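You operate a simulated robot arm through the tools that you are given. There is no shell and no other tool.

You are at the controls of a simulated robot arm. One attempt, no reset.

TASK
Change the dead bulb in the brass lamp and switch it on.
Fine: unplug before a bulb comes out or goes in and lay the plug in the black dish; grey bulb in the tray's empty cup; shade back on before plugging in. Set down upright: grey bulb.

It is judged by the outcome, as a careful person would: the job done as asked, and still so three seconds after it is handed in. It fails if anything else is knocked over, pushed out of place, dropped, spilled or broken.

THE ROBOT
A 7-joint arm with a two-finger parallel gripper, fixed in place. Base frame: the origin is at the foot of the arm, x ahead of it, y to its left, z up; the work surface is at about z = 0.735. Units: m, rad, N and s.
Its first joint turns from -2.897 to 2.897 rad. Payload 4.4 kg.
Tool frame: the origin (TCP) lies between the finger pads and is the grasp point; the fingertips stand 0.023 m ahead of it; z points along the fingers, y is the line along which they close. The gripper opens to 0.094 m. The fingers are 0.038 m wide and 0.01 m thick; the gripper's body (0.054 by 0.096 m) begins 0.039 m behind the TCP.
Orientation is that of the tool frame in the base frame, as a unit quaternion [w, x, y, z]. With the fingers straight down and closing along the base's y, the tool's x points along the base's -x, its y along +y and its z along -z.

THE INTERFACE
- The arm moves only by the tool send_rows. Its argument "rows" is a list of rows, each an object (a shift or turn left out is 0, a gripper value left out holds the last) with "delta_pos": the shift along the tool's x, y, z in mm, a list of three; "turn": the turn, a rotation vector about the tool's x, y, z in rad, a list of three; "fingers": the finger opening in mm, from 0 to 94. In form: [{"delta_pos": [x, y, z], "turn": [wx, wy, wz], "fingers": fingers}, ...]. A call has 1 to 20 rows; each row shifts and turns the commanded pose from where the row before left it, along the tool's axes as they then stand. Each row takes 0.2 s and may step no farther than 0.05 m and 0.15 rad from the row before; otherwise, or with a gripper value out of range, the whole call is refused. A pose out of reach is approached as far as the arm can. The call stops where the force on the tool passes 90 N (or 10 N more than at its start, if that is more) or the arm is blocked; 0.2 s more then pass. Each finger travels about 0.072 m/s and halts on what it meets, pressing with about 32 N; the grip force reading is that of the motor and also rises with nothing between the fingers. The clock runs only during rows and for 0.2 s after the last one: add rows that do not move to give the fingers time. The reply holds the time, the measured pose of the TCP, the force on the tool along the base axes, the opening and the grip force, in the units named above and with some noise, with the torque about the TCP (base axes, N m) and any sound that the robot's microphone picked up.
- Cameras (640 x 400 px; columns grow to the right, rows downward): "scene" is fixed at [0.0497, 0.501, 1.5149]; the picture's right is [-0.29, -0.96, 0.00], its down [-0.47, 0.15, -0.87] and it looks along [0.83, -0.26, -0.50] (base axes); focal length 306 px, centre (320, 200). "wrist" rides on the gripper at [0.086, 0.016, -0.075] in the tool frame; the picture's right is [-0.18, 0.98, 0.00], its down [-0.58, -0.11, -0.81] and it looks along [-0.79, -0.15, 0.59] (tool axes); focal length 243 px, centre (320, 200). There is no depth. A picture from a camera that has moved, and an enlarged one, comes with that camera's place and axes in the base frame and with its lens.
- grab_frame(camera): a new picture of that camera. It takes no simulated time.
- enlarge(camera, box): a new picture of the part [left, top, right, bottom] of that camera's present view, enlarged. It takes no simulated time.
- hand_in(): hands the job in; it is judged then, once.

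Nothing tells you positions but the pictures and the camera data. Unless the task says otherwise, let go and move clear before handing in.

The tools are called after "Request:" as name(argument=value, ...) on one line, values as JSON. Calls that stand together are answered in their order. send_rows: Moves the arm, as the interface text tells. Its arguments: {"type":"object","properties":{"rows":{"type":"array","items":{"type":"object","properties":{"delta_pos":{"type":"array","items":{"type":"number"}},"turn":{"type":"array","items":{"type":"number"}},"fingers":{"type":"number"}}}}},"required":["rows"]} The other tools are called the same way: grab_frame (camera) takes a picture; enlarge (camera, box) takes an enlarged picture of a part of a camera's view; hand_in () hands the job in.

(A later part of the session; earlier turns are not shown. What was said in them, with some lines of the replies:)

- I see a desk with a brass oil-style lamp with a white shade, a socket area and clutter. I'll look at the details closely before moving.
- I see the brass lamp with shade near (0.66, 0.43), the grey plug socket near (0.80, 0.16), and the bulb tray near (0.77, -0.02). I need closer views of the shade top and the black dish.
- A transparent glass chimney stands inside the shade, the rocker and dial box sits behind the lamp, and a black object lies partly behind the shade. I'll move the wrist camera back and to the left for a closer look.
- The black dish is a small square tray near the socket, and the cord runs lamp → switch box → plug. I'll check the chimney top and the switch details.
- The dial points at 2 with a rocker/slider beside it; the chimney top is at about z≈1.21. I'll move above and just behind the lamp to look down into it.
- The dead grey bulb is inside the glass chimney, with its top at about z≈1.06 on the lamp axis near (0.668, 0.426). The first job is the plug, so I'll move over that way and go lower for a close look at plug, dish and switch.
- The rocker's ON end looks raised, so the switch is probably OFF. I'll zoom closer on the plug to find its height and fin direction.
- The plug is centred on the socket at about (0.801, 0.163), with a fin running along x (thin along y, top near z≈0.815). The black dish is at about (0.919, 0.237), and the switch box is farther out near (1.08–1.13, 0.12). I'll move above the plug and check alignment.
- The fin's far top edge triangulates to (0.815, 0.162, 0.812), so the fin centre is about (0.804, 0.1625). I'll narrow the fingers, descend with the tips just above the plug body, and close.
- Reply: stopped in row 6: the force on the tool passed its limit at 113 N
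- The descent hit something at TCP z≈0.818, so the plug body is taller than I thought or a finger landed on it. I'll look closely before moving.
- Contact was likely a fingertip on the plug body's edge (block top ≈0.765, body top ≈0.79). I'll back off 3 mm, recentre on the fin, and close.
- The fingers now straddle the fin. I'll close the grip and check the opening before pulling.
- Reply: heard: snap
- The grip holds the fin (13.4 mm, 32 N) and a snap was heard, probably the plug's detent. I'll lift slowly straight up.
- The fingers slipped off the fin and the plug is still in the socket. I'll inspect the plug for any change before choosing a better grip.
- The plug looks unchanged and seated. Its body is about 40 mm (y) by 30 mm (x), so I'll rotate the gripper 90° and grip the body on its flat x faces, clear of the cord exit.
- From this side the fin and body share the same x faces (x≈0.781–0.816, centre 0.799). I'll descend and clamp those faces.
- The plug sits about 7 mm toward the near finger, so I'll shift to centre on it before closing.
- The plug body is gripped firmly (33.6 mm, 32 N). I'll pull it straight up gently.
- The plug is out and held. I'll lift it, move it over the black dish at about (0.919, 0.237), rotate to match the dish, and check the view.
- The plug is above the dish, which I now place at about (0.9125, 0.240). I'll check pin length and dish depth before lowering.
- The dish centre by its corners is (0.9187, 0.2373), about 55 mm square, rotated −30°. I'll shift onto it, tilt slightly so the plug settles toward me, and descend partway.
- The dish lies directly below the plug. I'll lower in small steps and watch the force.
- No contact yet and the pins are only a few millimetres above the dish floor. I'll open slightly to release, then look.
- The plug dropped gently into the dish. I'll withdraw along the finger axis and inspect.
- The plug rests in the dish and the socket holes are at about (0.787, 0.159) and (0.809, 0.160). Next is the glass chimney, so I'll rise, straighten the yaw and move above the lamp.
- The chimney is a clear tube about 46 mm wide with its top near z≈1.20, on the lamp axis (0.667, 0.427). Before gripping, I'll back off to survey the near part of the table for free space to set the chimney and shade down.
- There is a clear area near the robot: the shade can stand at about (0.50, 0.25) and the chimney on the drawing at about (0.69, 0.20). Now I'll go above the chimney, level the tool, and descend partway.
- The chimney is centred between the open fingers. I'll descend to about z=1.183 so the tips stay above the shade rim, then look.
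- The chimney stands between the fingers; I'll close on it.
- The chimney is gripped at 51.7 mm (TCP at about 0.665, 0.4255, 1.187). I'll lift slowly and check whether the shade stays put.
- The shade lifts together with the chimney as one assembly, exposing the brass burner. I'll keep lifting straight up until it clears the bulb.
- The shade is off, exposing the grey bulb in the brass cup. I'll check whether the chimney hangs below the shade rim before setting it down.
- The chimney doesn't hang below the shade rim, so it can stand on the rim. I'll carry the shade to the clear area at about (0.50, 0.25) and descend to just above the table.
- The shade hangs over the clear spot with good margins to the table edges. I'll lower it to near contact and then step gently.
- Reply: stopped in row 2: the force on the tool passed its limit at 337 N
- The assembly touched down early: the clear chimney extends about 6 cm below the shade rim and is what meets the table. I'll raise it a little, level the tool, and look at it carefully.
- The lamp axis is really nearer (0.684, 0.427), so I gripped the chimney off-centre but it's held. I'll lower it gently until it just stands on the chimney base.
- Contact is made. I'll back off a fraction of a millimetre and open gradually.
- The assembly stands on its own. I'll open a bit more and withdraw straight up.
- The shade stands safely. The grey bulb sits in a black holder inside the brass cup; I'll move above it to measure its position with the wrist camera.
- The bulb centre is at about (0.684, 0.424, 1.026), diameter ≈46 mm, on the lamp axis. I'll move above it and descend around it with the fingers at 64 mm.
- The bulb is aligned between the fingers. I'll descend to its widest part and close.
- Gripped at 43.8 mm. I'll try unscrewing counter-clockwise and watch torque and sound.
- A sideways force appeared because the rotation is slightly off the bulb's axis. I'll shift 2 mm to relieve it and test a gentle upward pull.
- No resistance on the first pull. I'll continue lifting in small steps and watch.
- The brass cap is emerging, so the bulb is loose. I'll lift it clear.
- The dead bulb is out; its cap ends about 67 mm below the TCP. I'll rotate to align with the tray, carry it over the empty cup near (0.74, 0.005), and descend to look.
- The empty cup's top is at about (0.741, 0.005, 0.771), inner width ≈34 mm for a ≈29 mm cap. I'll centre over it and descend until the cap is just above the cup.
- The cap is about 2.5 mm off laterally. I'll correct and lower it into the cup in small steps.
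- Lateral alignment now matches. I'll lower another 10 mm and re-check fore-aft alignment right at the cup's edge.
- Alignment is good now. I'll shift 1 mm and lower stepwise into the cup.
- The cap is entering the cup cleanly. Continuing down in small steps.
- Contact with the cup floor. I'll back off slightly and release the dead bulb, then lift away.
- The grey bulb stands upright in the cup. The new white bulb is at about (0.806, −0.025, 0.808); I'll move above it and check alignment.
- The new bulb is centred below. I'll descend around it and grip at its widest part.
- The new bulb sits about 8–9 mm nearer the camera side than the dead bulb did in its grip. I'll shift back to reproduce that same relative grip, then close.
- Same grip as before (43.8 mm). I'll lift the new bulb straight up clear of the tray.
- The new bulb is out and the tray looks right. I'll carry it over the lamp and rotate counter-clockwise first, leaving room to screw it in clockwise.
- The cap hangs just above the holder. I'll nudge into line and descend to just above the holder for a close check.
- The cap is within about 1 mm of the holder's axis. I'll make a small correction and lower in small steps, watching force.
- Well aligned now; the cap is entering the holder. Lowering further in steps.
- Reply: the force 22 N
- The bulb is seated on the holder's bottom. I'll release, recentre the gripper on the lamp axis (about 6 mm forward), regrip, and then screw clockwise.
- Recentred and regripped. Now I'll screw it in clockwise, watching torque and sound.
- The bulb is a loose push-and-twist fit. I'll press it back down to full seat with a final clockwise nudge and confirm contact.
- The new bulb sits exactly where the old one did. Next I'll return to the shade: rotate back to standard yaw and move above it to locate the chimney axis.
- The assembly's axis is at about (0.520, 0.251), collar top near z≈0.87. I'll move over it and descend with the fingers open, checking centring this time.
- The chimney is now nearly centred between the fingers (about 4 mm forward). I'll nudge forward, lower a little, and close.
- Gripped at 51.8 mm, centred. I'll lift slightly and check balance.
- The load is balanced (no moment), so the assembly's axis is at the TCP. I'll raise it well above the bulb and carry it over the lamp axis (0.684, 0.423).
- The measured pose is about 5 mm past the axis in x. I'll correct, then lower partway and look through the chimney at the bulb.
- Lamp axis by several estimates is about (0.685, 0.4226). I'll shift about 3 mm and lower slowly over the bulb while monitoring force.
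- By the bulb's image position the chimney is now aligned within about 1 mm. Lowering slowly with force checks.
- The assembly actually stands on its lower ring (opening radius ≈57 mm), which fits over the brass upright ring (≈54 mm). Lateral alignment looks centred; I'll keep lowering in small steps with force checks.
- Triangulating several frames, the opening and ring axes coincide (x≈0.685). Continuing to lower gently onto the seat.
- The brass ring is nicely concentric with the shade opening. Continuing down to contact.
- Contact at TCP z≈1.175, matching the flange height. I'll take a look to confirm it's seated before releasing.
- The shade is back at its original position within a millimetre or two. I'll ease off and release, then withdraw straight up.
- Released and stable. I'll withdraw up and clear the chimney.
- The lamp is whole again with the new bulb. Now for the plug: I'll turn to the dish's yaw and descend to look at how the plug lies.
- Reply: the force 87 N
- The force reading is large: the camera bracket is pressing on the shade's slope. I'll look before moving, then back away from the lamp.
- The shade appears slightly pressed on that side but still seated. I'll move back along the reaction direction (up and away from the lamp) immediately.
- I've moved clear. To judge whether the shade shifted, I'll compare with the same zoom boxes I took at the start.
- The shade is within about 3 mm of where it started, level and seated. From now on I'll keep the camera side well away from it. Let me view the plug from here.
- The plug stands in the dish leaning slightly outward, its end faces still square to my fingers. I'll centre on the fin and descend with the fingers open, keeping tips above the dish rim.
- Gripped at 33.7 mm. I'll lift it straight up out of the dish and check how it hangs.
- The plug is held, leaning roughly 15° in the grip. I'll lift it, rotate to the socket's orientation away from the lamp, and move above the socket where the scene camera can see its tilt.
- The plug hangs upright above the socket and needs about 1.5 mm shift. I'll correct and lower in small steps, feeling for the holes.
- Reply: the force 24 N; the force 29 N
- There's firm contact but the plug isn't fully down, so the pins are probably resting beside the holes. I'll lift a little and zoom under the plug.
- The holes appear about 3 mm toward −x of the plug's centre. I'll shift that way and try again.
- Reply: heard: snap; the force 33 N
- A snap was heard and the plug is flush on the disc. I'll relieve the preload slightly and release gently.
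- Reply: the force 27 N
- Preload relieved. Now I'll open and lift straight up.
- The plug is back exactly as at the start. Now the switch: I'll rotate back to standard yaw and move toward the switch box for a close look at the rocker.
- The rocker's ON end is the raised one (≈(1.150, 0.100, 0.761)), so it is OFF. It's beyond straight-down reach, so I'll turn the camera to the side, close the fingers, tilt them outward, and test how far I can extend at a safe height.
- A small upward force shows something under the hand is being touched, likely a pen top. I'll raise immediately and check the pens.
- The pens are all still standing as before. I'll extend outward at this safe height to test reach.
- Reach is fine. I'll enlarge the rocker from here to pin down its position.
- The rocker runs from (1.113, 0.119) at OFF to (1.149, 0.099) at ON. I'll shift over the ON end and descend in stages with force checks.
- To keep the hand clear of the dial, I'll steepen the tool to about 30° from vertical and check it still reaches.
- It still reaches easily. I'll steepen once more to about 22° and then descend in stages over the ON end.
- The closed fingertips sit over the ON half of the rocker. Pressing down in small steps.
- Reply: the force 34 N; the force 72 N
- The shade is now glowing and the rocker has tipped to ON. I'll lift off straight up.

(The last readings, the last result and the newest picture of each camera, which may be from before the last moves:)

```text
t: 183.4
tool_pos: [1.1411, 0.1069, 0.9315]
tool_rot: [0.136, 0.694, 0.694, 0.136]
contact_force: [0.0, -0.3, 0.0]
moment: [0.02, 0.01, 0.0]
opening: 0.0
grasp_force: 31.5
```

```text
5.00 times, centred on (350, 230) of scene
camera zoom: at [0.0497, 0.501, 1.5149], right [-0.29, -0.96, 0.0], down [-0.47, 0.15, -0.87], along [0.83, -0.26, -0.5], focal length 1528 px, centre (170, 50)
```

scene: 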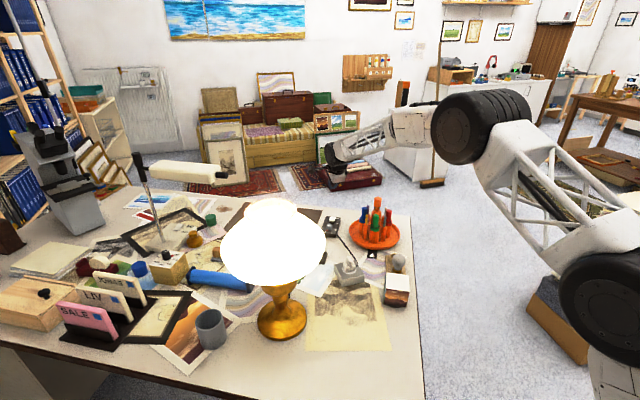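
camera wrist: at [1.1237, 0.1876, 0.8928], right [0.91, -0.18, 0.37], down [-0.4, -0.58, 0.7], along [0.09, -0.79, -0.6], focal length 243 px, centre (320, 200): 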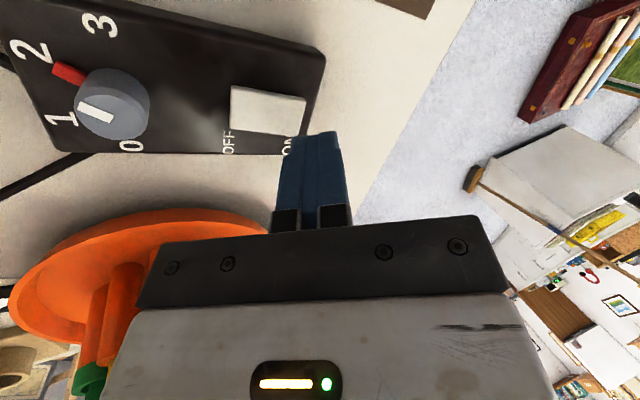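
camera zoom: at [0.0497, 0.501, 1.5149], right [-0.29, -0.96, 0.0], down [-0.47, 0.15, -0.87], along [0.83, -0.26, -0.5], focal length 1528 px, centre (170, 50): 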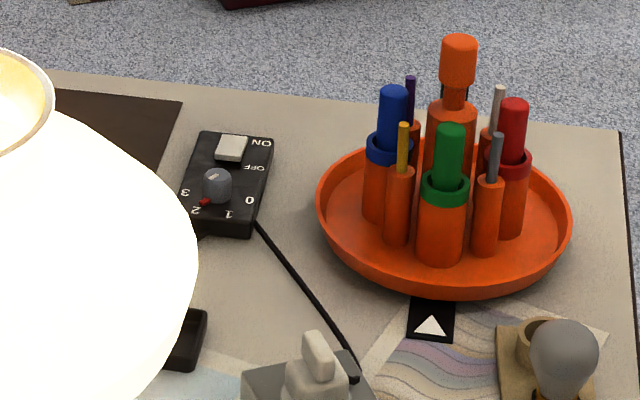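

The lamp is lit. I'll compare the switch box and surroundings with the initial views, then raise the arm clear.

Request:
send_rows(rows=[{"delta_pos": [0, 16.5, -40.5]}, {"delta_pos": [0, 16.5, -40.5]}, {"delta_pos": [0, 16.5, -40.5]}, {"delta_pos": [0, 16.5, -40.5]}, {"delta_pos": [0, 16.5, -40.5]}, {"delta_pos": [0, 16.5, -40.5]}, {"delta_pos": [0, 16.5, -40.5]}, {"delta_pos": [0, 16.5, -40.5]}, {"delta_pos": [-20, -32, -13]}, {"delta_pos": [-20, -32, -13]}, {"delta_pos": [-20, -32, -13]}, {"delta_pos": [-20, -32, -13]}, {"delta_pos": [-20, -32, -13]}, {"delta_pos": [-20, -32, -13]}, {"delta_pos": [-20, -32, -13]}, {"delta_pos": [0, 0, 0]}])

Request:
grab_frame(camera="scene")

Request:
enlarge(camera="scene", box=[317, 210, 357, 245])

Request:
enlarge(camera="scene", box=[300, 190, 420, 310])

Request:
enlarge(camera="scene", box=[200, 180, 420, 350])

```text
t: 186.8
tool_pos: [0.8984, -0.037, 1.2792]
tool_rot: [0.136, 0.694, 0.694, 0.137]
contact_force: [0.5, -0.8, -0.4]
moment: [0.01, -0.04, -0.03]
opening: 0.0
grasp_force: 31.6
```

```text
taken
```

scene: 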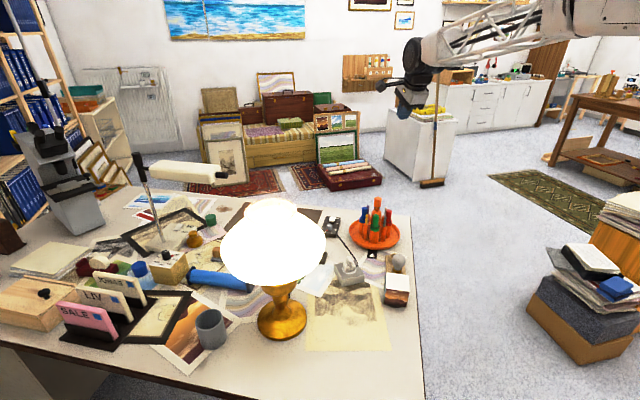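

```text
11.43 times, centred on (337, 228) of scene
camera zoom: at [0.0497, 0.501, 1.5149], right [-0.29, -0.96, 0.0], down [-0.47, 0.15, -0.87], along [0.83, -0.26, -0.5], focal length 3493 px, centre (126, -114)
```

zoom: 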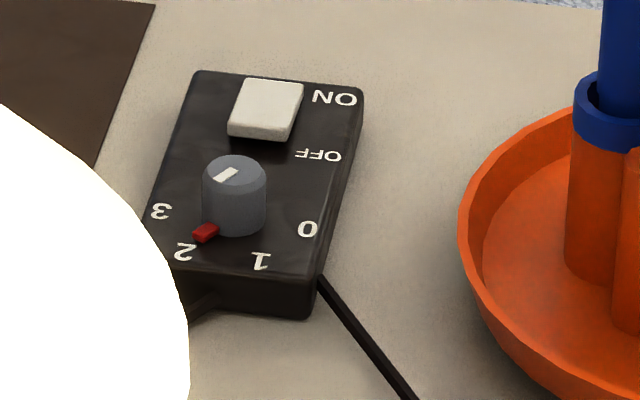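

```text
3.33 times, centred on (360, 250) of scene
camera zoom: at [0.0497, 0.501, 1.5149], right [-0.29, -0.96, 0.0], down [-0.47, 0.15, -0.87], along [0.83, -0.26, -0.5], focal length 1019 px, centre (187, 33)
```

zoom: 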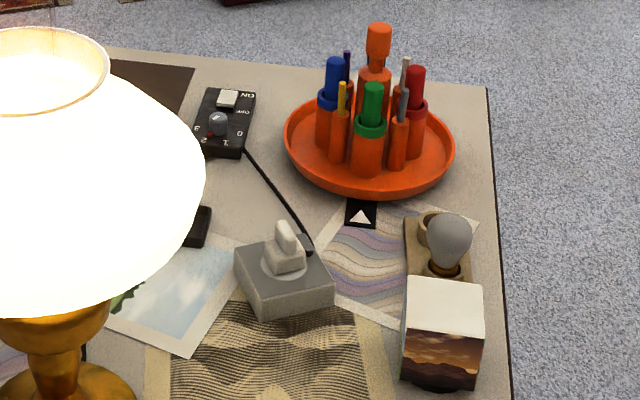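

```text
2.35 times, centred on (310, 265) of scene
camera zoom: at [0.0497, 0.501, 1.5149], right [-0.29, -0.96, 0.0], down [-0.47, 0.15, -0.87], along [0.83, -0.26, -0.5], focal length 719 px, centre (344, 47)
```

zoom: 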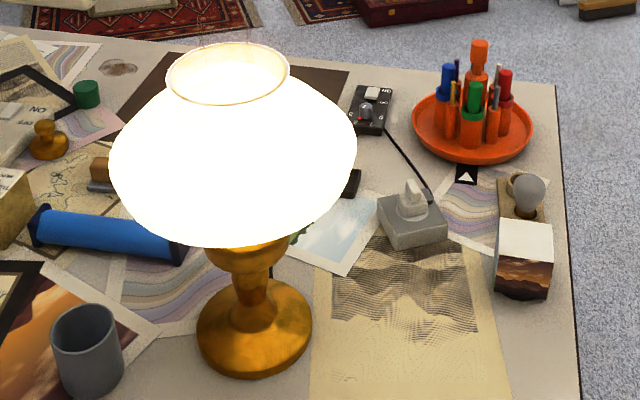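

Everything checks out: the lamp glows, the rocker is at ON, and the plug is back in its socket. The grey bulb stands upright in the tray's cup, and the pens, dish and switch box are where they began. The gripper is empty and clear, so I'm handing in.

Request:
hand_in()

```text
The job is handed in.
```

The brass lamp has its new bulb and is switched on. In the last picture its shade was glowing.

- **Plug:** I unplugged it before touching either bulb and left it in the black dish during the change. I plugged it back in only once the shade was on.
- **Dead bulb:** the grey bulb stands upright in the tray's empty cup.
- **Shade:** the shade and glass chimney came off and went back on as one piece. They sit level, about 3 mm from where they started.
- **Switch:** the rocker is at ON and the dial is still at 2. The switch box has not moved.

There were four rough moments, though later pictures showed nothing broken or knocked over:

- **Plug:** the gripper pressed down on it with about 113 N while I was lining up my first grip.
- **Shade and table:** while setting the shade and chimney down, I hit the table with about 337 N because they reach lower than I had judged.
- **Shade and arm:** after I put the shade back, the arm's camera pushed against it. That moved it a few millimetres within its seat.
- **Pens:** near the pens I felt a light touch of about 9 N. I backed off, and all the pens are still standing.
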